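You operate a simulated robot arm through the tools that you are given. There is no shell and no other tool. Be economical: measure what you need, move in short steps, check, and stop when the job is done.

You are at the controls of a simulated two-armed robot. One attempt, no reset.

TASK
Clear the old total, count the purple notes and put them in the FULL or SHORT tray.
Fine: work at the side desk; turn UV on for the count and leave it on; FULL means a hundred notes, SHORT fewer; leave the count showing.

Only the result counts: the job must be done as asked and must still hold three seconds after the hand-in. Knocking over, shifting, dropping, spilling or breaking anything else fails it.

THE ROBOT
Two 7-joint arms with fingered hands on one trunk, on a base that drives. Base frame: it is fixed to the floor where the robot stands at the start and does not move with it; the origin is under the middle of the robot, x ahead of it, y to its left, z up. Lengths are in mm, angles in degrees, forces in N, time in s.
The left shoulder is at the start at [91, 152, 1032], the right one opposite. With the tool pointing down near the work surface each hand reaches from about 480 to 860 mm from the robot's upright axis, wherever it stands, measured 20 degrees to its own side. Places, roughly: hopper of the note counter [800, 0, 900]; note counter [700, -100, 800]. Payload 3.8 kg a hand.
The tool frame of a hand sits at the grasp point between the pads (the TCP): z along the fingers, y along the line on which they close. The tips reach 30 mm beyond it. Largest opening 104 mm; the body of the gripper starts 35 mm behind the TCP. The gripper is a hand of 5 fingers: y runs from the thumb to the fingers, the wrist lies at [-15, -104, -178] in the tool frame.
Orientation is told as [roll, pitch, yaw] about the base's x, y, z axes, in that order, counted from this pose: with the fingers straight down and the wrist toward the robot, the tool's x, y and z point along [0, 1, 0], [1, 0, 0] and [0, 0, -1] of the base frame.

THE INTERFACE
- The arms move only by the tool servo_tool. It takes "left_rows", "right_rows" or both (then of equal length, played together; a hand with none holds still); each is a list that holds one entry, the list of rows, each a list of 6 numbers: the shift along the tool's x, y, z in cm, then the turn, a rotation vector about the tool's x, y, z in degrees. In form: [[[dx, dy, dz, wx, wy, wz], ...]]. A call has 1 to 8 rows; each row shifts and turns the commanded pose from where the row before left it, along the tool's axes as they then stand. Rows are played at 5 a second. More than 50 mm and 8.6 degrees between two rows, and nothing of the call is played. Where a pose cannot be reached the arm comes as near as it can. A force on the tool above 90 N (or 10 N above the force at the start of the call, whichever is more), or a blocked arm, ends the call early, and 0.2 s more pass. In this call time passes only in rows, and 0.2 s behind the last. It gives the time, the measured TCP pose, the force on the tool (base axes), the opening and the grip force at its end, in the units of the frame above (readings bear some noise), with the torque about the TCP (base axes, N m) and any sound that the robot's microphone picked up, and new pictures: "show" is both (left out), scene, wrist or none (wrist: the cameras of the hands that moved).
- Cameras (640 x 400 px; columns grow to the right, rows downward): "scene" is now at [221.5, 31.9, 1189.8]; the picture's right is [0.31, -0.95, -0.09], its down [-0.47, -0.07, -0.88] and it looks along [0.83, 0.31, -0.47] (base axes); focal length 214 px, centre (320, 200). "left" rides on the left gripper at [-80, -78, -141] in its tool frame; the picture's right is [-0.78, -0.30, 0.56], its down [0.53, -0.78, 0.33] and it looks along [0.33, 0.56, 0.76] (tool axes); focal length 247 px, centre (320, 200). "right" rides on the right gripper at [80, -78, -141] in its tool frame; the picture's right is [-0.78, 0.30, -0.56], its down [-0.54, -0.78, 0.33] and it looks along [-0.33, 0.56, 0.76] (tool axes); focal length 247 px, centre (320, 200). There is no depth. A picture from a camera that has moved, and an enlarged one, comes with that camera's place and axes in the base frame and with its lens.
- lift_body(by): slides the trunk up (or, below 0, down) by that many mm; the arms and the scene camera ride with it, the base frame stays. It gives what a move gives, with no picture.
- drive_base(legs): drives the robot by 1 to 6 legs, each [ahead, left, turn to the left] in mm, mm and degrees, along the robot's own axes; the way and the turn of a leg run together, so that a leg with both is an arc; at most 1500 mm and 180 degrees a leg. The arms and the cameras ride along, it lands a little off, and it stops where it bumps. It gives what a move gives, and a new picture of the scene camera.
- set_fingers(index, middle, ring, little, thumb_bend, thumb_turn, hand): sets how far each is bent, from 0 (flat) to 1 (curled in); at 0.3 the hand is open as for a grip, at 0.7 the pads meet at the TCP. One left out holds its place. A second passes; each finger stops where it meets its share of the squeeze, and holds until it gets a number again. It is the only way to open and close the hand. It gives what a move gives, with no picture; readings hold the bend of each and the force on index, middle, ring, little, thumb and palm. thumb_turn goes from beside the hand (0) to across from the fingers (1), as for a grip.
- pan_tilt(pan, tilt): turns the head with the scene camera to pan (to the left, within 80 degrees either way) and tilt (down, from -29 to 69), counted from straight ahead of the robot. It gives what a move gives, and a new picture of the scene camera.
- enlarge(camera, box): a new picture of the part [left, top, right, bottom] of that camera's present view, enlarged. The clock stands still meanwhile.
- finish_job(): hands the job in; it is judged then, once.

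Work in short steps. Places have to be worked out from the pictures, the camera data and where the tool is seen: move nearer, look again, correct. Check each grasp and each placing, and mend what went wrong. You have 120 turns and 260 pictures in all, those below and enlarged ones among them. Open the grippers and draw the arms clear of the work before you hand the job in, unless the task says otherwise; then end with one line.

The tools are called as name(argument=value, ...) on one line, values as JSON. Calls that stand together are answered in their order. servo_tool: Moves the arms, as the interface text tells. Its arguments: {"type":"object","properties":{"left_rows":{"type":"array","items":{"type":"array","items":{"type":"array","items":{"type":"number"}}}},"right_rows":{"type":"array","items":{"type":"array","items":{"type":"array","items":{"type":"number"}}}},"show":{"type":"string","enum":["both","scene","wrist","none"]}},"required":[]} The other tools are called the same way: lift_body (by) slides the trunk up or down; set_fingers (index, middle, ring, little, thumb_bend, thumb_turn, hand) moves the fingers one by one; drive_base (legs) drives the base; pan_tilt (pan, tilt) turns the head that bears the scene camera; enlarge (camera, box) takes an enlarged picture of a part of a camera's view; finish_job () hands the job in.

At the start:

```text
t: 0.0
left_position: [404.4, 288.5, 1195.5]
left_tool_rot: [0.0, -0.1, 0.0]
left_wrist_force: [0.7, 0.4, -0.3]
left_torque: [-0.03, -0.01, -0.03]
left_gripper_width: 103.6
left_gripper_force: 0.1
left_shape: jaw
left_bend: [0.3, 0.3, 0.3, 0.3, 0.3, 0.98]
left_finger forces: [0.0, 0.0, 0.0, 0.0, 0.1, 0.0]
right_position: [457.8, -127.4, 1141.2]
right_tool_rot: [0.0, 0.1, -0.1]
right_wrist_force: [0.5, -0.8, 0.4]
right_torque: [-0.01, 0.01, -0.03]
right_gripper_width: 103.6
right_gripper_force: 0.1
right_shape: jaw
right_bend: [0.3, 0.3, 0.3, 0.3, 0.3, 0.98]
right_finger forces: [0.0, 0.1, 0.1, 0.0, 0.0, 0.0]
trunk travel left (down, up): [-125.0, 331.0]
robot x, y, heading: [0.3, 1.7, 0.0]
head pan, tilt: [18.6, 12.3]
```

scene: 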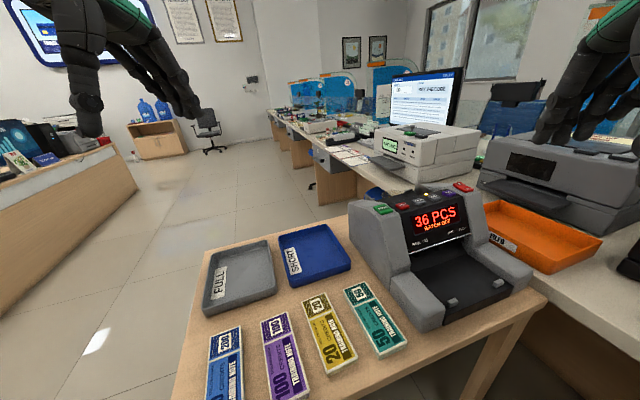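
right: 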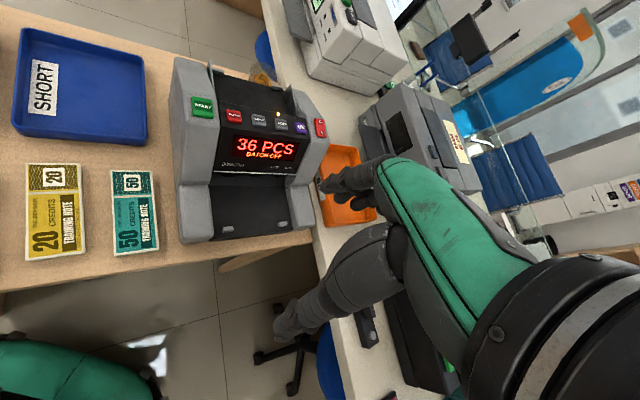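
left: 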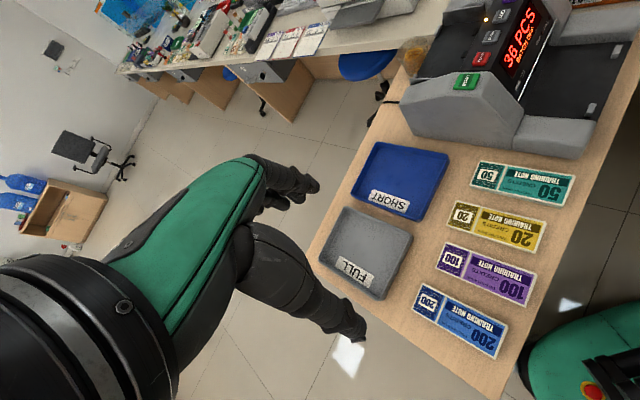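

The counter shows 36 PCS with a row of buttons, and the purple bundle is on the desk to its left. I enlarge the views to read the panel.

enlarge(camera="right", box=[170, 60, 340, 250])

enlarge(camera="scene", box=[340, 170, 560, 330])

enlarge(camera="left", box=[310, 120, 600, 370])

```text
2.11 times, centred on (255, 155) of right
camera zoom: at [379.7, -47.5, 1282.6], right [0.3, -0.78, 0.56], down [-0.78, -0.54, -0.33], along [0.56, -0.33, -0.76], focal length 520 px, centre (457, 295)
```

zoom: 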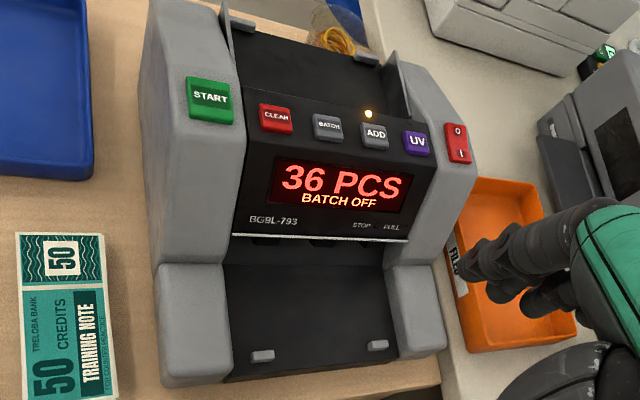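

```text
2.50 times, centred on (450, 250) of scene
camera zoom: at [221.5, 31.9, 1189.8], right [0.31, -0.95, -0.09], down [-0.47, -0.07, -0.88], along [0.83, 0.31, -0.47], focal length 536 px, centre (-5, 75)
```

zoom: 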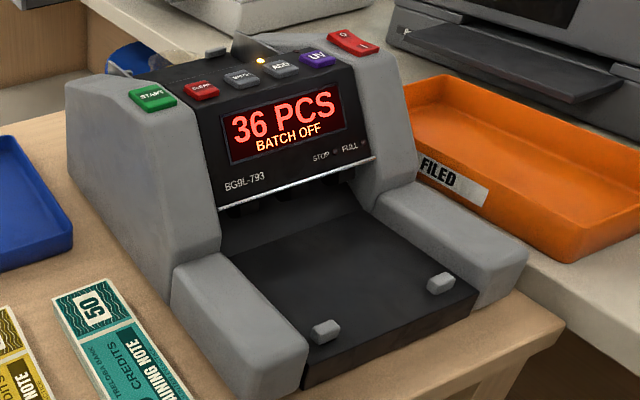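

```text
1.60 times, centred on (455, 245) of left
camera zoom: at [326.6, 208.9, 1336.2], right [-0.3, -0.78, -0.56], down [-0.78, 0.53, -0.33], along [0.56, 0.33, -0.76], focal length 395 px, centre (104, 128)
```

zoom: 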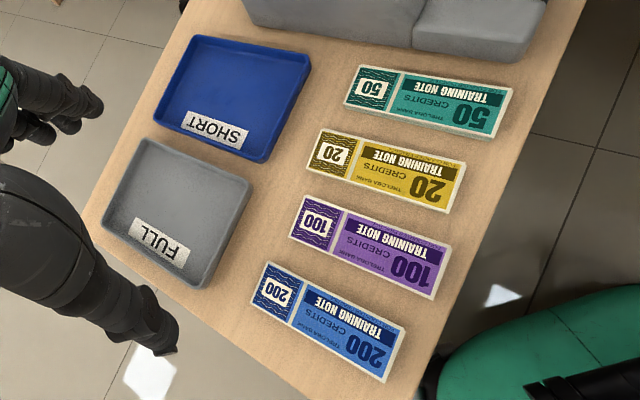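

I tilt the head down to measure the desk layout from a second angle.

pan_tilt(pan=10, tilt=45)

```text
t: 1.0
left_position: [404.7, 288.6, 1197.1]
left_tool_rot: [0.1, 0.1, 0.1]
left_wrist_force: [-0.3, 0.6, 0.2]
left_torque: [0.01, -0.03, 0.01]
left_gripper_width: 103.7
left_gripper_force: 0.2
left_shape: jaw
left_bend: [0.3, 0.3, 0.3, 0.3, 0.3, 0.98]
left_finger forces: [0.0, 0.1, 0.0, 0.1, 0.1, 0.0]
right_position: [456.7, -126.2, 1141.0]
right_tool_rot: [0.0, 0.0, 0.0]
right_wrist_force: [0.1, 0.7, 0.3]
right_torque: [0.05, -0.02, 0.0]
right_gripper_width: 103.7
right_gripper_force: 0.0
right_shape: jaw
right_bend: [0.3, 0.3, 0.3, 0.3, 0.3, 0.98]
right_finger forces: [0.0, 0.1, 0.1, 0.0, 0.0, 0.1]
trunk travel left (down, up): [-125.0, 331.0]
robot x, y, heading: [0.3, 0.0, -0.1]
head pan, tilt: [10.0, 45.0]
camera scene: at [199.0, 16.4, 1143.1], right [0.17, -0.98, -0.05], down [-0.87, -0.12, -0.48], along [0.47, 0.12, -0.87], focal length 214 px, centre (320, 200)
```

scene: 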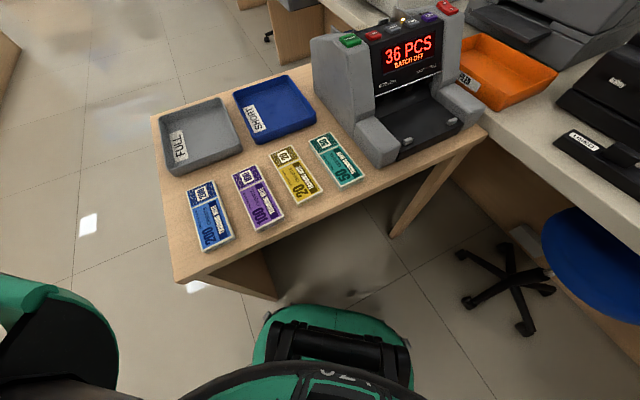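

The whole desk is visible now; I enlarge parts of it for precise pixel coordinates.

enlarge(camera="scene", box=[150, 80, 390, 260])

enlarge(camera="scene", box=[300, 0, 500, 170])

```text
2.22 times, centred on (270, 170) of scene
camera zoom: at [199.0, 16.4, 1143.1], right [0.17, -0.98, -0.05], down [-0.87, -0.12, -0.48], along [0.47, 0.12, -0.87], focal length 477 px, centre (431, 267)
```

zoom: 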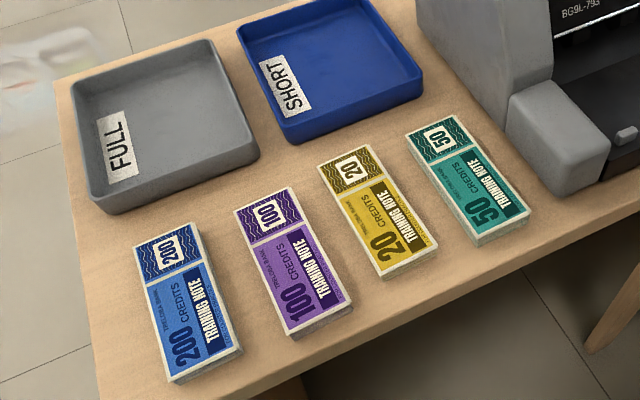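

```text
2.35 times, centred on (400, 85) of scene
camera zoom: at [199.0, 16.4, 1143.1], right [0.17, -0.98, -0.05], down [-0.87, -0.12, -0.48], along [0.47, 0.12, -0.87], focal length 505 px, centre (132, 471)
```

zoom: 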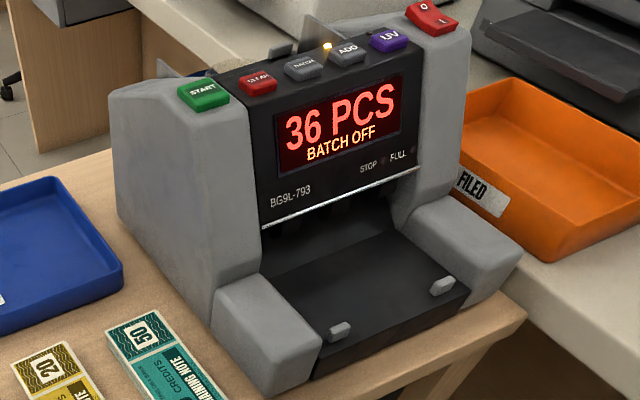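

The desk is turned about 36° from the robot. In base coordinates I get the purple bundle at about (398, 202, 764), CLEAR at (676, 4, 936), START at (652, 45, 938) and UV at (758, -102, 934). I drive to a stance that faces the desk squarely.

drive_base(legs=[[0, -180, 0], [0, 0, 36]])

lift_body(by=200)

pan_tilt(pan=-20, tilt=45)

```text
t: 4.2
left_position: [156.7, 296.4, 1195.7]
left_tool_rot: [0.0, -0.1, 36.0]
left_wrist_force: [0.4, 0.2, 0.2]
left_torque: [0.0, 0.01, 0.01]
left_gripper_width: 103.7
left_gripper_force: 0.0
left_shape: jaw
left_bend: [0.3, 0.3, 0.3, 0.3, 0.3, 0.98]
left_finger forces: [0.0, 0.1, 0.0, 0.0, 0.0, 0.1]
right_position: [443.2, -9.2, 1140.3]
right_tool_rot: [-0.1, 0.1, 36.2]
right_wrist_force: [0.1, -0.2, -0.1]
right_torque: [0.01, 0.03, 0.03]
right_gripper_width: 103.7
right_gripper_force: 0.0
right_shape: jaw
right_bend: [0.3, 0.3, 0.3, 0.3, 0.3, 0.98]
right_finger forces: [0.1, 0.1, 0.0, 0.0, 0.1, 0.1]
trunk travel left (down, up): [-125.0, 331.0]
robot x, y, heading: [1.7, -176.6, 36.2]
head pan, tilt: [10.0, 45.0]
camera scene: at [152.9, -46.7, 1143.1], right [0.72, -0.7, -0.05], down [-0.63, -0.61, -0.48], along [0.31, 0.38, -0.88], focal length 214 px, centre (320, 200)
```

scene: 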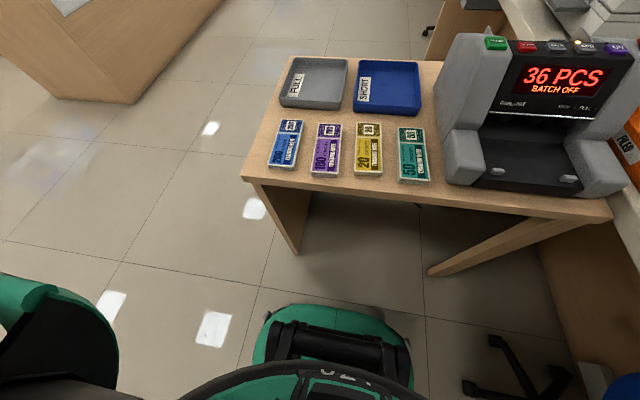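

```text
t: 6.3
left_position: [155.5, 295.9, 1396.0]
left_tool_rot: [0.0, 0.0, 36.2]
left_wrist_force: [0.0, 0.2, 0.1]
left_torque: [0.02, 0.01, 0.0]
left_gripper_width: 103.7
left_gripper_force: 0.1
left_shape: jaw
left_bend: [0.3, 0.3, 0.3, 0.3, 0.3, 0.98]
left_finger forces: [0.0, 0.1, 0.1, 0.0, 0.0, 0.0]
right_position: [443.3, -7.8, 1340.9]
right_tool_rot: [0.0, 0.1, 36.2]
right_wrist_force: [-0.1, 0.1, -0.3]
right_torque: [0.0, 0.02, -0.03]
right_gripper_width: 103.4
right_gripper_force: 0.1
right_shape: jaw
right_bend: [0.3, 0.3, 0.3, 0.3, 0.3, 0.98]
right_finger forces: [0.0, 0.1, 0.0, 0.0, 0.0, 0.0]
trunk travel left (down, up): [-325.0, 131.0]
robot x, y, heading: [-2.0, -174.2, 36.2]
head pan, tilt: [10.0, 45.0]
```

```text
t: 7.3
left_position: [157.5, 295.8, 1394.5]
left_tool_rot: [0.0, 0.0, 36.2]
left_wrist_force: [-0.2, -0.2, 0.5]
left_torque: [0.0, -0.04, -0.01]
left_gripper_width: 103.7
left_gripper_force: 0.0
left_shape: jaw
left_bend: [0.3, 0.3, 0.3, 0.3, 0.3, 0.98]
left_finger forces: [0.0, 0.0, 0.0, 0.1, 0.0, 0.0]
right_position: [443.5, -8.5, 1341.1]
right_tool_rot: [-0.1, 0.0, 36.3]
right_wrist_force: [-0.5, -0.5, 1.2]
right_torque: [0.0, -0.01, -0.02]
right_gripper_width: 103.8
right_gripper_force: 0.0
right_shape: jaw
right_bend: [0.3, 0.3, 0.3, 0.3, 0.3, 0.98]
right_finger forces: [0.0, 0.0, 0.0, 0.0, 0.0, 0.0]
trunk travel left (down, up): [-325.0, 131.0]
robot x, y, heading: [2.9, -176.1, 36.2]
head pan, tilt: [-20.0, 45.0]
camera scene: at [97.1, -139.5, 1385.3], right [0.28, -0.96, 0.02], down [-0.71, -0.22, -0.68], along [0.65, 0.18, -0.74], focal length 214 px, centre (320, 200)
```

scene: 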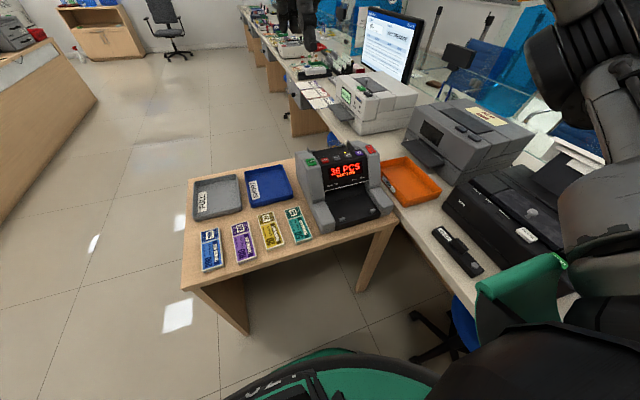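

From up here I check the hopper behind the button row.

enlarge(camera="scene", box=[280, 125, 420, 240])

enlarge(camera="right", box=[0, 0, 640, 400])

```text
3.48 times, centred on (350, 182) of scene
camera zoom: at [97.1, -139.5, 1385.3], right [0.28, -0.96, 0.02], down [-0.71, -0.22, -0.68], along [0.65, 0.18, -0.74], focal length 746 px, centre (216, 261)
```

zoom: 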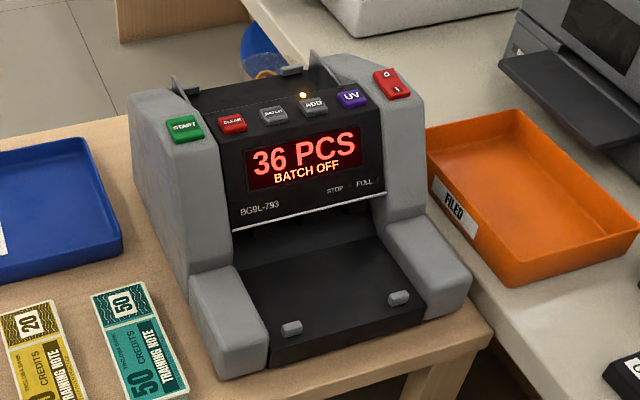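

```text
1.00 times, centred on (320, 200) of right (not enlarged: the box is as wide or as high as the picture)
camera zoom: at [333.8, 9.1, 1482.6], right [0.7, -0.45, 0.56], down [-0.31, -0.89, -0.33], along [0.65, 0.06, -0.76], focal length 247 px, centre (320, 200)
```

zoom: 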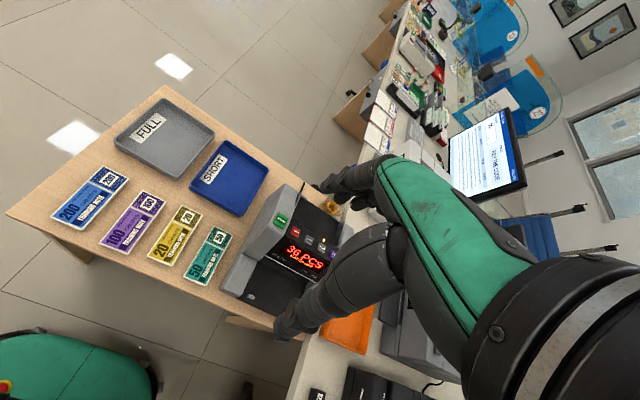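

The hopper is the recess behind the button row, with side guides. I shape the right hand to press with the index finger and move it toward the panel so I can see the fingertip.

set_fingers(hand="right", index=0.2, middle=1, ring=1, little=1, thumb_bend=0.3, thumb_turn=0)

servo_tool(right_rows=[[[-3, 3, 4, 0, 0, 0], [-3, 3, 4, 0, 0, 0], [-3, 3, 4, 0, 0, 0], [-2, 3, 4, 0, 0, 0], [0, 1, 4, 0, 0, 0]]], show="both")

```text
t: 8.3
left_position: [156.6, 296.4, 1396.5]
left_tool_rot: [0.1, 0.0, 36.2]
left_wrist_force: [-0.1, -0.4, -0.5]
left_torque: [-0.03, 0.01, -0.03]
left_gripper_width: 103.7
left_gripper_force: 0.0
left_shape: jaw
left_bend: [0.3, 0.3, 0.3, 0.3, 0.3, 0.98]
left_finger forces: [0.0, 0.0, 0.0, 0.0, 0.0, 0.0]
right_position: [443.5, -7.9, 1341.0]
right_tool_rot: [0.0, -0.1, 36.2]
right_wrist_force: [0.2, 0.3, 0.6]
right_torque: [-0.01, -0.01, 0.03]
right_gripper_width: 146.6
right_gripper_force: 0.1
right_shape: fingers
right_bend: [0.2, 1.0, 1.0, 1.0, 0.3, 0.0]
right_finger forces: [0.0, 0.0, 0.0, 0.1, 0.1, 0.0]
trunk travel left (down, up): [-325.0, 131.0]
robot x, y, heading: [2.3, -176.2, 36.2]
head pan, tilt: [-20.0, 45.0]
```

```text
refused: row 1 steps farther than a row can; nothing moved
```

The step norm must stay within 5 cm, so I use smaller rows.

servo_tool(right_rows=[[[-2.5, 2.5, 3.2, 0, 0, 0], [-2.5, 2.5, 3.2, 0, 0, 0], [-2.5, 2.5, 3.2, 0, 0, 0], [-2.5, 2.5, 3.2, 0, 0, 0], [-1, 2, 4.2, 0, 0, 0]]], show="both")

```text
t: 9.5
left_position: [158.2, 296.4, 1395.3]
left_tool_rot: [0.0, 0.1, 36.2]
left_wrist_force: [-0.3, -0.2, -0.1]
left_torque: [-0.02, 0.01, 0.05]
left_gripper_width: 103.7
left_gripper_force: 0.1
left_shape: jaw
left_bend: [0.3, 0.3, 0.3, 0.3, 0.3, 0.98]
left_finger forces: [0.0, 0.1, 0.1, 0.0, 0.0, 0.0]
right_position: [607.3, -24.6, 1171.8]
right_tool_rot: [0.1, 0.1, 36.2]
right_wrist_force: [0.7, 0.9, 0.1]
right_torque: [-0.02, 0.03, -0.02]
right_gripper_width: 146.7
right_gripper_force: 0.1
right_shape: fingers
right_bend: [0.2, 1.0, 1.0, 1.0, 0.3, 0.0]
right_finger forces: [0.0, 0.1, 0.0, 0.1, 0.0, 0.0]
trunk travel left (down, up): [-325.0, 131.0]
robot x, y, heading: [0.2, -175.8, 36.2]
head pan, tilt: [-20.0, 45.0]
camera scene: at [98.3, -139.4, 1385.2], right [0.28, -0.96, 0.02], down [-0.71, -0.22, -0.67], along [0.65, 0.18, -0.74], focal length 214 px, centre (320, 200)
camera right: at [496.5, -6.8, 1312.2], right [0.7, -0.45, 0.56], down [-0.31, -0.89, -0.33], along [0.64, 0.06, -0.76], focal length 247 px, centre (320, 200)
```

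scene: 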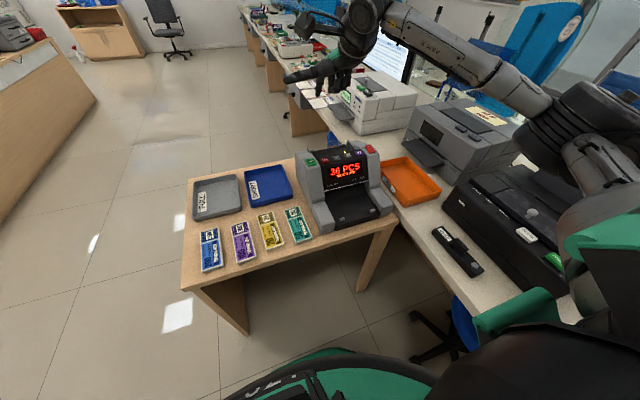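
right: 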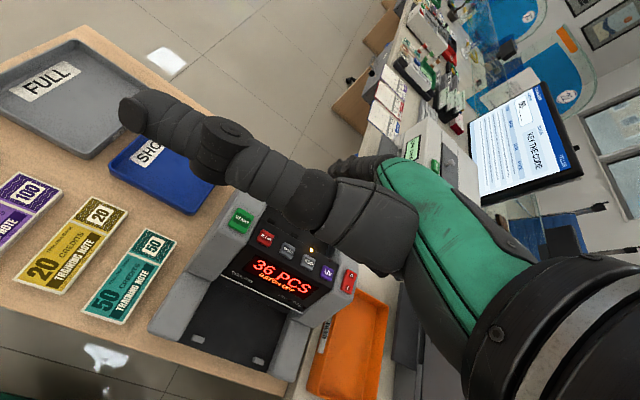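

I enlarge the hand to identify the index fingertip.

enlarge(camera="scene", box=[260, 0, 460, 125])

enlarge(camera="right", box=[100, 60, 460, 285])

```text
3.20 times, centred on (360, 62) of scene
camera zoom: at [98.3, -139.4, 1385.2], right [0.28, -0.96, 0.02], down [-0.71, -0.22, -0.67], along [0.65, 0.18, -0.74], focal length 686 px, centre (192, 640)
```

zoom: 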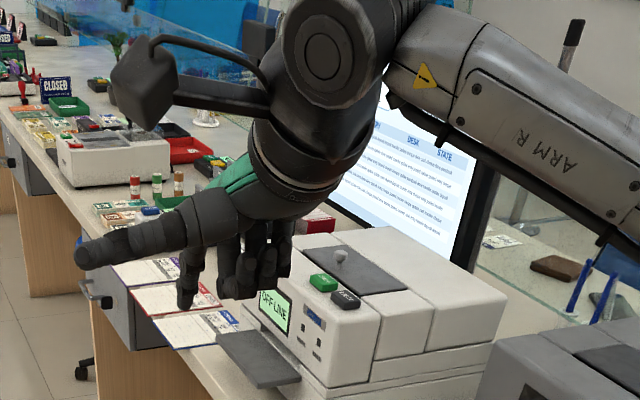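

```text
1.78 times, centred on (280, 172) of right
camera zoom: at [496.5, -6.8, 1312.2], right [0.7, -0.45, 0.56], down [-0.31, -0.89, -0.33], along [0.64, 0.06, -0.76], focal length 439 px, centre (391, 249)
```

zoom: 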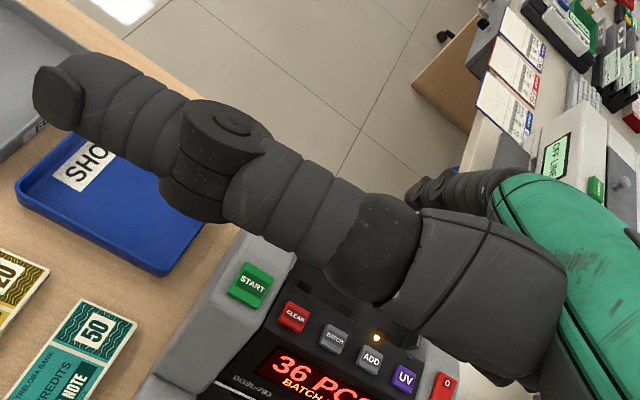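

I'll pinch the index to the thumb, so the tip sits on the known TCP axis.

set_fingers(hand="right", index=0.7, thumb_bend=0.7, thumb_turn=1)

enlarge(camera="right", box=[120, 80, 440, 280])

enlarge(camera="scene", box=[260, 0, 460, 125])

```text
t: 10.5
left_position: [156.6, 295.1, 1395.5]
left_tool_rot: [0.1, 0.0, 36.2]
left_wrist_force: [-0.4, 0.2, 0.3]
left_torque: [0.01, 0.0, -0.01]
left_gripper_width: 103.7
left_gripper_force: 0.0
left_shape: jaw
left_bend: [0.3, 0.3, 0.3, 0.3, 0.3, 0.98]
left_finger forces: [0.0, 0.0, 0.0, 0.0, 0.0, 0.0]
right_position: [605.5, -24.0, 1171.3]
right_tool_rot: [0.0, 0.0, 36.1]
right_wrist_force: [-0.6, 0.4, -0.2]
right_torque: [0.0, 0.0, 0.0]
right_gripper_width: 1.7
right_gripper_force: 0.0
right_shape: fingers
right_bend: [0.7, 1.0, 1.0, 1.0, 0.7, 1.0]
right_finger forces: [0.1, 0.0, 0.1, 0.1, 0.1, 0.0]
trunk travel left (down, up): [-325.0, 131.0]
robot x, y, heading: [-0.3, -175.6, 36.1]
head pan, tilt: [-20.0, 45.0]
```

```text
2.00 times, centred on (280, 180) of right
camera zoom: at [494.8, -6.7, 1313.1], right [0.7, -0.45, 0.56], down [-0.31, -0.89, -0.33], along [0.65, 0.06, -0.76], focal length 494 px, centre (400, 240)
```

zoom: 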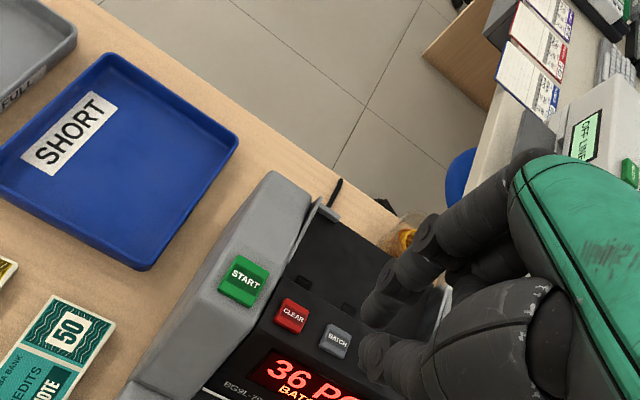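

```text
3.20 times, centred on (360, 62) of scene
camera zoom: at [97.1, -139.6, 1385.3], right [0.28, -0.96, 0.02], down [-0.71, -0.22, -0.68], along [0.65, 0.18, -0.74], focal length 686 px, centre (192, 640)
```

zoom: 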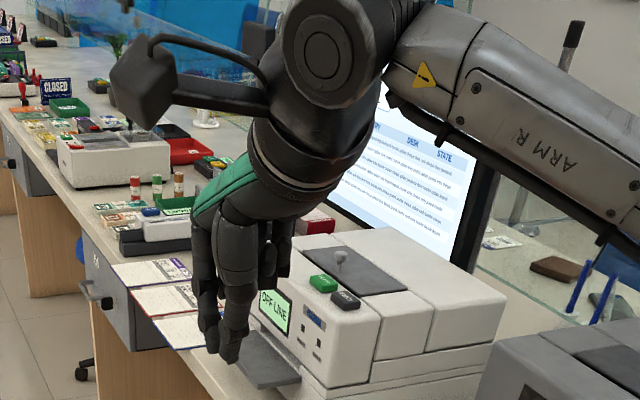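

The tip projects almost exactly onto the TCP axis, 30 mm below it, and this view confirms CLEAR at (677, 3, 936). I move the tip over CLEAR.

servo_tool(right_rows=[[[-0.5, 1.9, 4.1, 0, 0, 0], [-0.5, 1.8, 4.1, 0, 0, 0], [-0.5, 1.8, 4.1, 0, 0, 0], [-0.5, 1.8, 4.0, 0, 0, 0]]], show="both")

enlarge(camera="right", box=[200, 100, 440, 260])

enlarge(camera="scene", box=[280, 100, 420, 200])

```text
t: 11.5
left_position: [158.5, 296.8, 1394.9]
left_tool_rot: [0.0, 0.0, 36.2]
left_wrist_force: [0.1, 0.3, -0.1]
left_torque: [0.01, -0.01, -0.01]
left_gripper_width: 103.7
left_gripper_force: 0.1
left_shape: jaw
left_bend: [0.3, 0.3, 0.3, 0.3, 0.3, 0.98]
left_finger forces: [0.0, 0.1, 0.0, 0.1, 0.0, 0.0]
right_position: [674.6, -0.0, 1006.0]
right_tool_rot: [0.1, -0.1, 36.2]
right_wrist_force: [0.4, 0.4, 0.4]
right_torque: [-0.01, 0.02, -0.02]
right_gripper_width: 1.4
right_gripper_force: 0.0
right_shape: fingers
right_bend: [0.7, 1.0, 1.0, 1.0, 0.7, 1.0]
right_finger forces: [0.0, 0.0, 0.1, 0.1, 0.1, 0.0]
trunk travel left (down, up): [-325.0, 131.0]
robot x, y, heading: [-0.5, -180.3, 36.1]
head pan, tilt: [-20.0, 45.0]
camera scene: at [98.1, -138.9, 1385.2], right [0.28, -0.96, 0.02], down [-0.71, -0.22, -0.67], along [0.65, 0.18, -0.74], focal length 214 px, centre (320, 200)
camera right: at [566.2, 18.3, 1147.9], right [0.7, -0.45, 0.56], down [-0.31, -0.89, -0.33], along [0.65, 0.06, -0.76], focal length 247 px, centre (320, 200)
```

scene: 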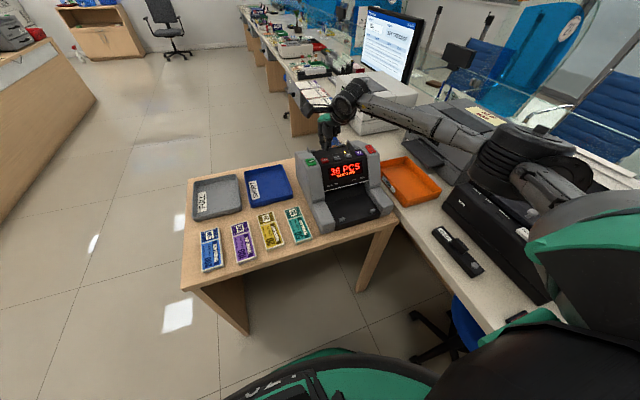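
right: 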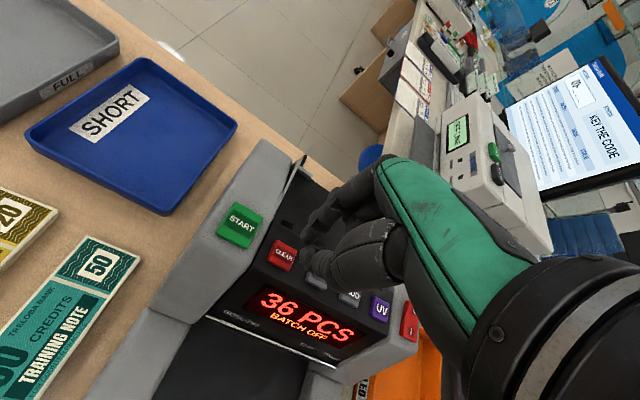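

```text
2.50 times, centred on (320, 180) of right
camera zoom: at [566.2, 18.3, 1147.9], right [0.7, -0.45, 0.56], down [-0.31, -0.89, -0.33], along [0.65, 0.06, -0.76], focal length 617 px, centre (320, 250)
```

zoom: 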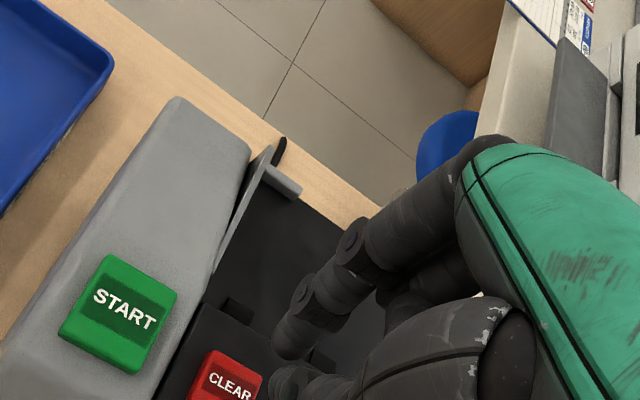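

```text
4.00 times, centred on (350, 150) of scene
camera zoom: at [98.1, -138.9, 1385.2], right [0.28, -0.96, 0.02], down [-0.71, -0.22, -0.67], along [0.65, 0.18, -0.74], focal length 858 px, centre (200, 400)
```

zoom: 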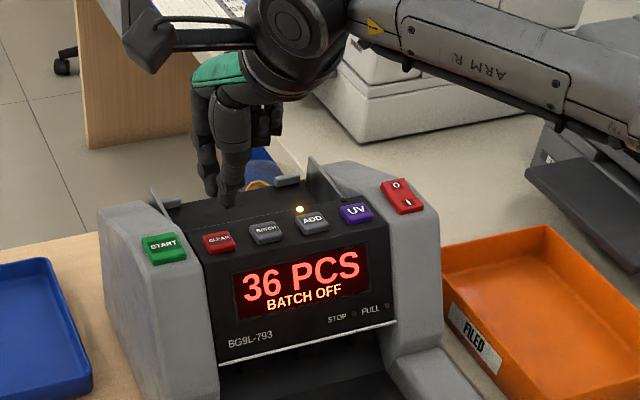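

The tip is about 6 mm short of the CLEAR centre; I correct that and descend to just above the button.

servo_tool(right_rows=[[[0.2, 0.5, 1.5, 0, 0, 0], [0, 0, 1.5, 0, 0, 0]]], show="wrist")

enlarge(camera="scene", box=[310, 120, 380, 170])

```text
t: 12.1
left_position: [157.1, 296.3, 1396.1]
left_tool_rot: [-0.1, 0.1, 36.3]
left_wrist_force: [0.4, 0.5, -1.1]
left_torque: [0.0, -0.01, 0.03]
left_gripper_width: 103.4
left_gripper_force: 0.0
left_shape: jaw
left_bend: [0.3, 0.3, 0.3, 0.3, 0.3, 0.98]
left_finger forces: [0.1, 0.1, 0.0, 0.0, 0.0, 0.0]
right_position: [679.5, 5.9, 975.8]
right_tool_rot: [-0.1, 0.0, 36.2]
right_wrist_force: [0.0, 0.5, 0.3]
right_torque: [0.0, 0.0, 0.03]
right_gripper_width: 1.5
right_gripper_force: 0.1
right_shape: fingers
right_bend: [0.7, 1.0, 1.0, 1.0, 0.7, 1.0]
right_finger forces: [0.0, 0.0, 0.0, 0.0, 0.0, 0.0]
trunk travel left (down, up): [-325.0, 131.0]
robot x, y, heading: [1.0, -175.6, 36.3]
head pan, tilt: [-20.0, 45.0]
camera right: at [569.1, 22.4, 1118.4], right [0.7, -0.45, 0.56], down [-0.31, -0.89, -0.33], along [0.65, 0.06, -0.76], focal length 247 px, centre (320, 200)
```

right: 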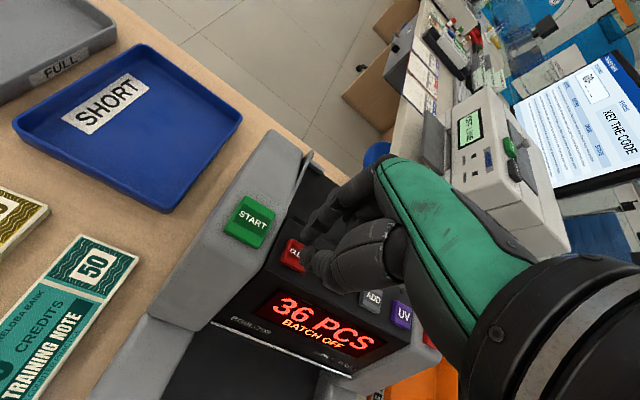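

```text
8.00 times, centred on (345, 145) of scene
camera zoom: at [97.7, -139.3, 1385.3], right [0.28, -0.96, 0.02], down [-0.71, -0.22, -0.67], along [0.65, 0.18, -0.74], focal length 1716 px, centre (120, 640)
```

zoom: 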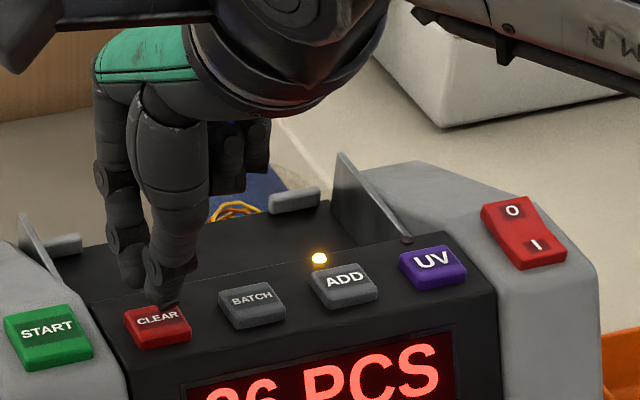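

The thumb tip sits just over CLEAR, slightly right of centre. I press gently with small steps and look at the result.

servo_tool(right_rows=[[[0.3, -0.2, 0.4, 0, 0, 0], [0, 0, 0.3, 0, 0, 0], [0, 0, 0.2, 0, 0, 0], [0, 0, 0.2, 0, 0, 0]]], show="none")

enlarge(camera="scene", box=[300, 120, 384, 190])

```text
t: 13.1
left_position: [156.5, 295.6, 1395.3]
left_tool_rot: [0.1, 0.0, 36.2]
left_wrist_force: [-0.4, -0.1, 0.1]
left_torque: [-0.01, 0.0, -0.02]
left_gripper_width: 103.8
left_gripper_force: 0.0
left_shape: jaw
left_bend: [0.3, 0.3, 0.3, 0.3, 0.3, 0.98]
left_finger forces: [0.1, 0.1, 0.0, 0.0, 0.0, 0.0]
right_position: [675.5, 6.9, 966.7]
right_tool_rot: [0.0, 0.1, 36.2]
right_wrist_force: [0.4, 0.2, -0.2]
right_torque: [-0.01, 0.0, 0.01]
right_gripper_width: 1.5
right_gripper_force: 0.1
right_shape: fingers
right_bend: [0.7, 1.0, 1.0, 1.0, 0.7, 1.0]
right_finger forces: [0.1, 0.0, 0.0, 0.0, 0.4, 0.1]
trunk travel left (down, up): [-325.0, 131.0]
robot x, y, heading: [-0.1, -174.9, 36.5]
head pan, tilt: [-20.0, 45.0]
```

```text
5.71 times, centred on (342, 155) of scene
camera zoom: at [97.1, -139.5, 1385.4], right [0.28, -0.96, 0.02], down [-0.71, -0.22, -0.68], along [0.65, 0.18, -0.74], focal length 1226 px, centre (194, 457)
```

zoom: 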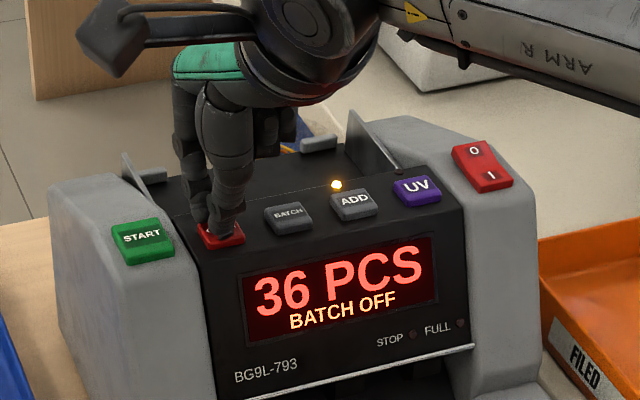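

Thumb force is beginning to show (0.4 N), so I press a few millimetres further.

servo_tool(right_rows=[[[0, 0, 0.2, 0, 0, 0], [0, 0, 0.2, 0, 0, 0]]], show="none")

enlarge(camera="scene", box=[300, 120, 384, 190])

```text
t: 13.7
left_position: [155.5, 295.6, 1395.8]
left_tool_rot: [0.1, 0.0, 36.2]
left_wrist_force: [-1.0, -0.4, -0.6]
left_torque: [0.0, 0.02, 0.01]
left_gripper_width: 103.7
left_gripper_force: 0.1
left_shape: jaw
left_bend: [0.3, 0.3, 0.3, 0.3, 0.3, 0.98]
left_finger forces: [0.1, 0.0, 0.1, 0.0, 0.0, 0.0]
right_position: [675.8, 6.8, 963.5]
right_tool_rot: [0.1, 0.0, 36.2]
right_wrist_force: [-0.2, -0.3, 3.7]
right_torque: [-0.06, 0.0, 0.0]
right_gripper_width: 1.6
right_gripper_force: 1.5
right_shape: fingers
right_bend: [0.7, 1.0, 1.0, 1.0, 0.7, 1.0]
right_finger forces: [0.0, 0.0, 0.0, 0.1, 2.5, 0.1]
trunk travel left (down, up): [-325.0, 131.0]
robot x, y, heading: [0.8, -173.8, 36.1]
head pan, tilt: [-20.0, 45.0]
heard: click
```

```text
5.71 times, centred on (342, 155) of scene
camera zoom: at [96.7, -139.8, 1385.4], right [0.28, -0.96, 0.02], down [-0.71, -0.22, -0.68], along [0.65, 0.18, -0.74], focal length 1226 px, centre (194, 457)
```

zoom: 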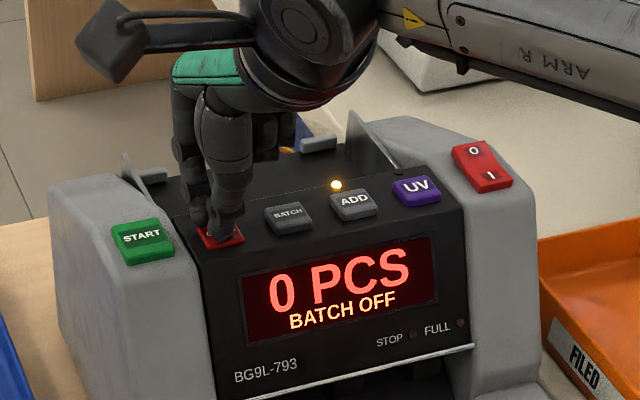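

CLEAR clicked and the display reads 0 PCS. I lift off and shift about 133 mm right to above UV.

servo_tool(right_rows=[[[0, 0, -4, 0, 0, 0], [-4.4, 0.1, 0, 0, 0, 0], [-4.4, 0.1, 0, 0, 0, 0], [-4.4, 0.1, 0, 0, 0, 0], [0, 0, 2.6, 0, 0, 0]]], show="wrist")

enlarge(camera="scene", box=[320, 120, 390, 170])

```text
t: 14.9
left_position: [155.7, 296.8, 1395.8]
left_tool_rot: [0.0, 0.0, 36.2]
left_wrist_force: [-0.4, 0.2, -0.4]
left_torque: [0.0, -0.03, 0.03]
left_gripper_width: 103.7
left_gripper_force: 0.0
left_shape: jaw
left_bend: [0.3, 0.3, 0.3, 0.3, 0.3, 0.98]
left_finger forces: [0.0, 0.0, 0.0, 0.0, 0.0, 0.0]
right_position: [755.0, -99.6, 976.6]
right_tool_rot: [0.0, 0.1, 36.2]
right_wrist_force: [-0.3, 0.3, -0.2]
right_torque: [0.02, -0.02, -0.04]
right_gripper_width: 1.2
right_gripper_force: 0.0
right_shape: fingers
right_bend: [0.7, 1.0, 1.0, 1.0, 0.7, 1.0]
right_finger forces: [0.0, 0.1, 0.0, 0.0, 0.0, 0.0]
trunk travel left (down, up): [-325.0, 131.0]
robot x, y, heading: [-2.0, -177.2, 35.9]
head pan, tilt: [-20.0, 45.0]
camera right: at [645.7, -82.6, 1117.9], right [0.7, -0.45, 0.56], down [-0.31, -0.89, -0.33], along [0.64, 0.06, -0.76], focal length 247 px, centre (320, 200)
```

right: 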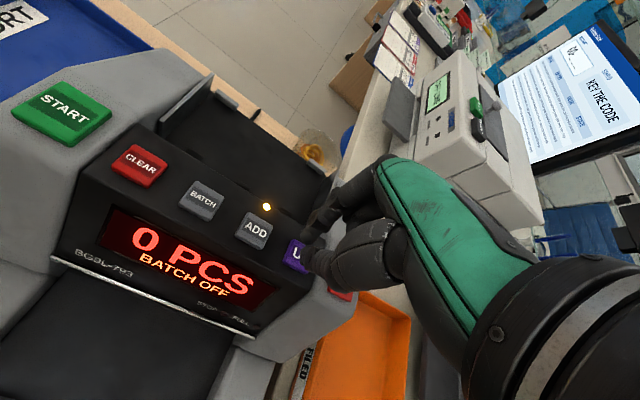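

```text
8.00 times, centred on (355, 145) of scene
camera zoom: at [97.5, -139.2, 1385.3], right [0.28, -0.96, 0.02], down [-0.71, -0.22, -0.67], along [0.65, 0.18, -0.74], focal length 1716 px, centre (40, 640)
```

zoom: 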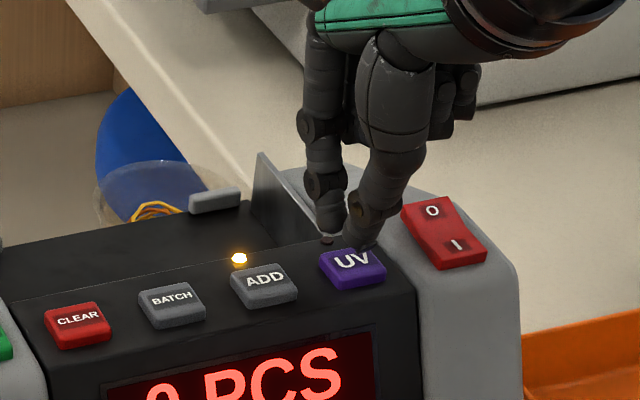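

The tip is over the upper right of UV, and its LED is dark. I shift 4 mm left and 4 mm back, then press.

servo_tool(right_rows=[[[0.4, -0.4, 0.3, 0, 0, 0], [0, 0, 0.4, 0, 0, 0], [0, 0, 0.3, 0, 0, 0], [0, 0, 0.2, 0, 0, 0], [0, 0, 0.15, 0, 0, 0]]], show="none")

enlarge(camera="scene", box=[320, 120, 390, 170])

```text
t: 16.1
left_position: [156.0, 295.8, 1395.5]
left_tool_rot: [0.0, 0.0, 36.2]
left_wrist_force: [-0.3, 0.5, -0.1]
left_torque: [0.04, 0.01, 0.02]
left_gripper_width: 103.5
left_gripper_force: 0.1
left_shape: jaw
left_bend: [0.3, 0.3, 0.3, 0.3, 0.3, 0.98]
left_finger forces: [0.0, 0.1, 0.0, 0.1, 0.1, 0.0]
right_position: [751.2, -98.6, 963.7]
right_tool_rot: [0.0, 0.0, 36.2]
right_wrist_force: [-0.3, -1.2, 3.0]
right_torque: [0.0, 0.04, 0.01]
right_gripper_width: 1.0
right_gripper_force: 1.6
right_shape: fingers
right_bend: [0.7, 1.0, 1.0, 1.0, 0.7, 1.0]
right_finger forces: [0.0, 0.0, 0.0, 0.1, 3.2, 0.1]
trunk travel left (down, up): [-325.0, 131.0]
robot x, y, heading: [1.8, -179.0, 36.1]
head pan, tilt: [-20.0, 45.0]
heard: click
```

```text
8.00 times, centred on (355, 145) of scene
camera zoom: at [96.6, -139.7, 1385.4], right [0.28, -0.96, 0.02], down [-0.71, -0.22, -0.68], along [0.65, 0.18, -0.74], focal length 1716 px, centre (40, 640)
```

zoom: 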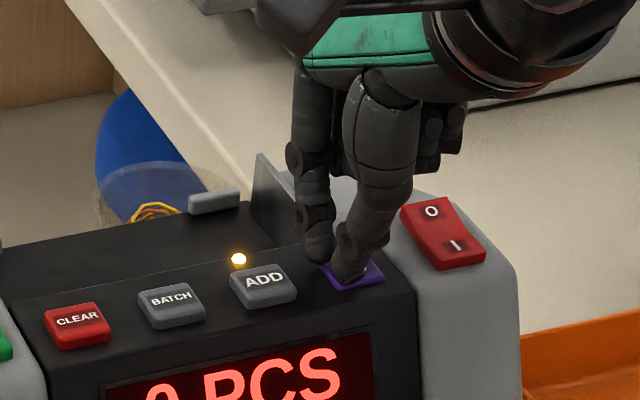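

UV clicked. I lift off, raise the hand and move back so the wrist camera can show the LEDs and the hopper.

servo_tool(right_rows=[[[0, 0, -4.5, 0, 0, 0], [1, 0, -4.5, 0, 0, 0], [1, 2, -4.4, 0, 0, 0], [1, 2, -4.4, 0, 0, 0]]], show="wrist")

enlarge(camera="scene", box=[300, 110, 400, 180])

```text
t: 17.1
left_position: [154.7, 296.5, 1395.3]
left_tool_rot: [-0.1, 0.0, 36.2]
left_wrist_force: [0.1, -0.1, -0.2]
left_torque: [0.01, 0.02, 0.02]
left_gripper_width: 103.6
left_gripper_force: 0.2
left_shape: jaw
left_bend: [0.3, 0.3, 0.3, 0.3, 0.3, 0.98]
left_finger forces: [0.0, 0.0, 0.0, 0.0, 0.1, 0.0]
right_position: [766.1, -51.4, 1139.9]
right_tool_rot: [0.1, 0.2, 36.1]
right_wrist_force: [0.2, 0.3, -0.3]
right_torque: [-0.02, -0.01, 0.0]
right_gripper_width: 1.1
right_gripper_force: 0.2
right_shape: fingers
right_bend: [0.7, 1.0, 1.0, 1.0, 0.7, 1.0]
right_finger forces: [0.1, 0.1, 0.0, 0.0, 0.1, 0.0]
trunk travel left (down, up): [-325.0, 131.0]
robot x, y, heading: [1.0, -177.7, 36.4]
head pan, tilt: [-20.0, 45.0]
camera right: at [656.3, -33.7, 1282.1], right [0.7, -0.45, 0.56], down [-0.31, -0.89, -0.33], along [0.64, 0.06, -0.76], focal length 247 px, centre (320, 200)
```

right: 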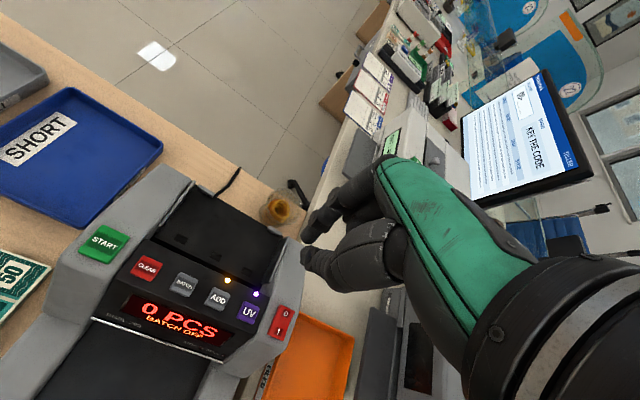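

```text
5.71 times, centred on (350, 145) of scene
camera zoom: at [96.7, -138.1, 1385.3], right [0.28, -0.96, 0.02], down [-0.71, -0.22, -0.67], along [0.65, 0.18, -0.74], focal length 1226 px, centre (149, 514)
```

zoom: 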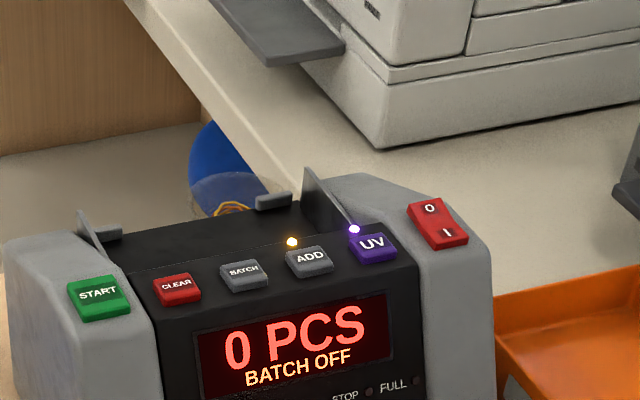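

UV's LED is lit and the display still shows 0 PCS. I zoom into the hopper.

enlarge(camera="right", box=[60, 140, 340, 340])

```text
2.00 times, centred on (200, 240) of right
camera zoom: at [656.3, -33.7, 1282.1], right [0.7, -0.45, 0.56], down [-0.31, -0.89, -0.33], along [0.64, 0.06, -0.76], focal length 494 px, centre (560, 120)
```

zoom: 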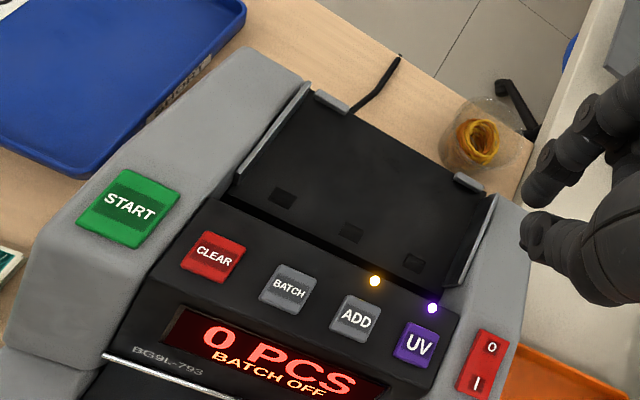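

The hopper runs about 155 mm across, along the button row, and about 77 mm deep. So the bundle must be turned 90° and set in behind the buttons. I move the right hand toward the purple bundle at a safe height.

servo_tool(right_rows=[[[4.7, -1.6, 0, 0, 0, 0], [4.7, -1.6, 0, 0, 0, 0], [4.7, -1.6, 0, 0, 0, 0], [4.7, -1.6, 0, 0, 0, 0], [4.7, -1.6, 0, 0, 0, 0], [4.7, -1.6, 0, 0, 0, 0], [4.7, -1.6, 0, 0, 0, 0], [4.7, -1.6, 0, 0, 0, 0]]], show="none")

set_fingers(hand="right", index=0.3, middle=0.3, ring=0.3, little=0.3, thumb_bend=0.3, thumb_turn=1)

servo_tool(right_rows=[[[4.6, -1.6, 0, 0, 0, 0], [0, 0, 0, 0, 0, -8.5], [0, 0, 0, 0, 0, -8.5], [0, 0, 0, 0, 0, -8.5], [0, 0, 0, 0, 0, -8.5], [0, 0, 0, 0, 0, -8.5], [0, 0, 0, 0, 0, -8.5], [0, 0, 0, 0, 0, -8.5]]], show="none")

servo_tool(right_rows=[[[0, 0, 0, 0, 0, -8.5], [0, 0, 0, 0, 0, -8.5], [0, 0, 0, 0, 0, -8.5], [0, 0, 0, 0, 0, -5]]], show="both")

```text
t: 18.9
left_position: [154.7, 297.5, 1395.2]
left_tool_rot: [-0.1, 0.0, 36.2]
left_wrist_force: [0.2, -1.2, 0.7]
left_torque: [0.01, 0.0, 0.01]
left_gripper_width: 103.6
left_gripper_force: 0.0
left_shape: jaw
left_bend: [0.3, 0.3, 0.3, 0.3, 0.3, 0.98]
left_finger forces: [0.1, 0.0, 0.0, 0.0, 0.1, 0.0]
right_position: [435.4, 179.5, 1143.9]
right_tool_rot: [-0.1, 0.0, 36.0]
right_wrist_force: [-0.7, -0.4, 0.7]
right_torque: [-0.02, -0.01, -0.02]
right_gripper_width: 1.0
right_gripper_force: 0.1
right_shape: fingers
right_bend: [0.7, 1.0, 1.0, 1.0, 0.7, 1.0]
right_finger forces: [0.1, 0.0, 0.1, 0.0, 0.0, 0.1]
trunk travel left (down, up): [-325.0, 131.0]
robot x, y, heading: [-1.9, -177.2, 36.4]
head pan, tilt: [-20.0, 45.0]
```

```text
t: 19.9
left_position: [156.4, 296.1, 1396.3]
left_tool_rot: [0.0, 0.0, 36.2]
left_wrist_force: [-0.5, 0.7, 0.2]
left_torque: [-0.01, 0.01, -0.03]
left_gripper_width: 103.7
left_gripper_force: 0.1
left_shape: jaw
left_bend: [0.3, 0.3, 0.3, 0.3, 0.3, 0.98]
left_finger forces: [0.0, 0.0, 0.1, 0.0, 0.0, 0.0]
right_position: [438.2, 176.5, 1142.4]
right_tool_rot: [0.0, 0.1, 36.2]
right_wrist_force: [0.1, 0.0, 0.4]
right_torque: [0.02, 0.0, 0.01]
right_gripper_width: 102.8
right_gripper_force: 0.1
right_shape: fingers
right_bend: [0.3, 0.3, 0.3, 0.3, 0.3, 0.98]
right_finger forces: [0.1, 0.0, 0.0, 0.1, 0.0, 0.0]
trunk travel left (down, up): [-325.0, 131.0]
robot x, y, heading: [1.6, -174.0, 36.0]
head pan, tilt: [-20.0, 45.0]
```

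```text
t: 21.7
left_position: [156.2, 295.4, 1395.7]
left_tool_rot: [0.0, 0.1, 36.2]
left_wrist_force: [0.3, -0.4, 0.2]
left_torque: [0.02, 0.02, -0.02]
left_gripper_width: 103.5
left_gripper_force: 0.0
left_shape: jaw
left_bend: [0.3, 0.3, 0.3, 0.3, 0.3, 0.98]
left_finger forces: [0.1, 0.1, 0.0, 0.0, 0.0, 0.0]
right_position: [398.2, 206.1, 1142.8]
right_tool_rot: [0.1, -0.1, 87.3]
right_wrist_force: [0.1, -0.8, 0.0]
right_torque: [-0.01, 0.0, -0.03]
right_gripper_width: 102.5
right_gripper_force: 0.1
right_shape: fingers
right_bend: [0.3, 0.3, 0.3, 0.3, 0.3, 0.98]
right_finger forces: [0.1, 0.1, 0.0, 0.0, 0.1, 0.0]
right hand out of reach, approached as far as the arm can: row 8
trunk travel left (down, up): [-325.0, 131.0]
robot x, y, heading: [-1.6, -172.8, 36.4]
head pan, tilt: [-20.0, 45.0]
```

```text
t: 22.7
left_position: [156.7, 296.4, 1395.9]
left_tool_rot: [0.0, 0.0, 36.3]
left_wrist_force: [0.3, 0.3, 0.0]
left_torque: [-0.02, -0.01, -0.03]
left_gripper_width: 103.6
left_gripper_force: 0.0
left_shape: jaw
left_bend: [0.3, 0.3, 0.3, 0.3, 0.3, 0.98]
left_finger forces: [0.1, 0.0, 0.0, 0.0, 0.1, 0.0]
right_position: [398.9, 206.4, 1142.2]
right_tool_rot: [0.1, 0.1, 87.3]
right_wrist_force: [-0.4, 0.0, -0.3]
right_torque: [-0.01, -0.01, 0.02]
right_gripper_width: 103.1
right_gripper_force: 0.1
right_shape: fingers
right_bend: [0.3, 0.3, 0.3, 0.3, 0.3, 0.98]
right_finger forces: [0.1, 0.0, 0.1, 0.0, 0.0, 0.1]
right hand out of reach, approached as far as the arm can: row 1, 2, 3, 4
trunk travel left (down, up): [-325.0, 131.0]
robot x, y, heading: [-2.1, -176.1, 36.0]
head pan, tilt: [-20.0, 45.0]
camera scene: at [97.1, -139.4, 1385.3], right [0.28, -0.96, 0.02], down [-0.71, -0.22, -0.67], along [0.65, 0.18, -0.74], focal length 214 px, centre (320, 200)
camera right: at [315.3, 131.3, 1283.7], right [0.79, 0.26, 0.56], down [0.5, -0.8, -0.33], along [0.36, 0.54, -0.76], focal length 247 px, centre (320, 200)
```

scene: 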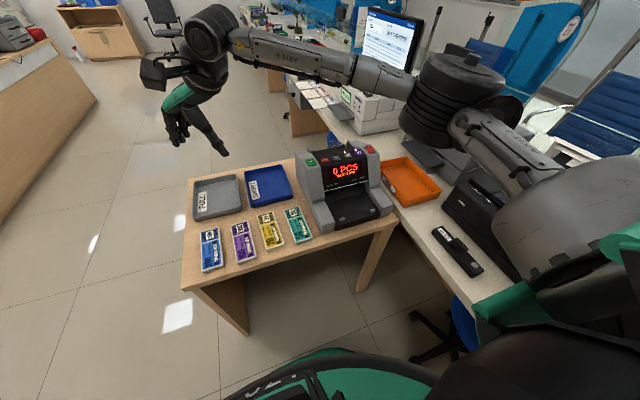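
right: 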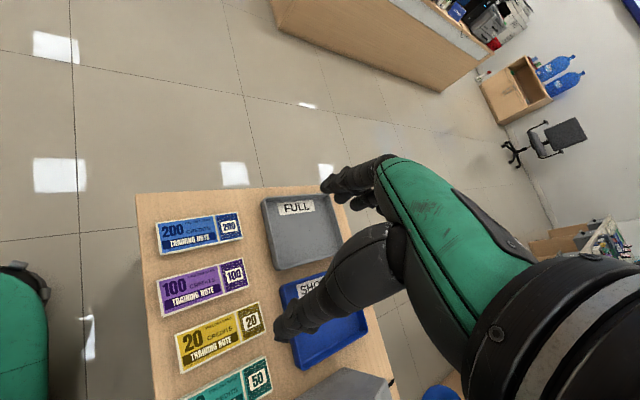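

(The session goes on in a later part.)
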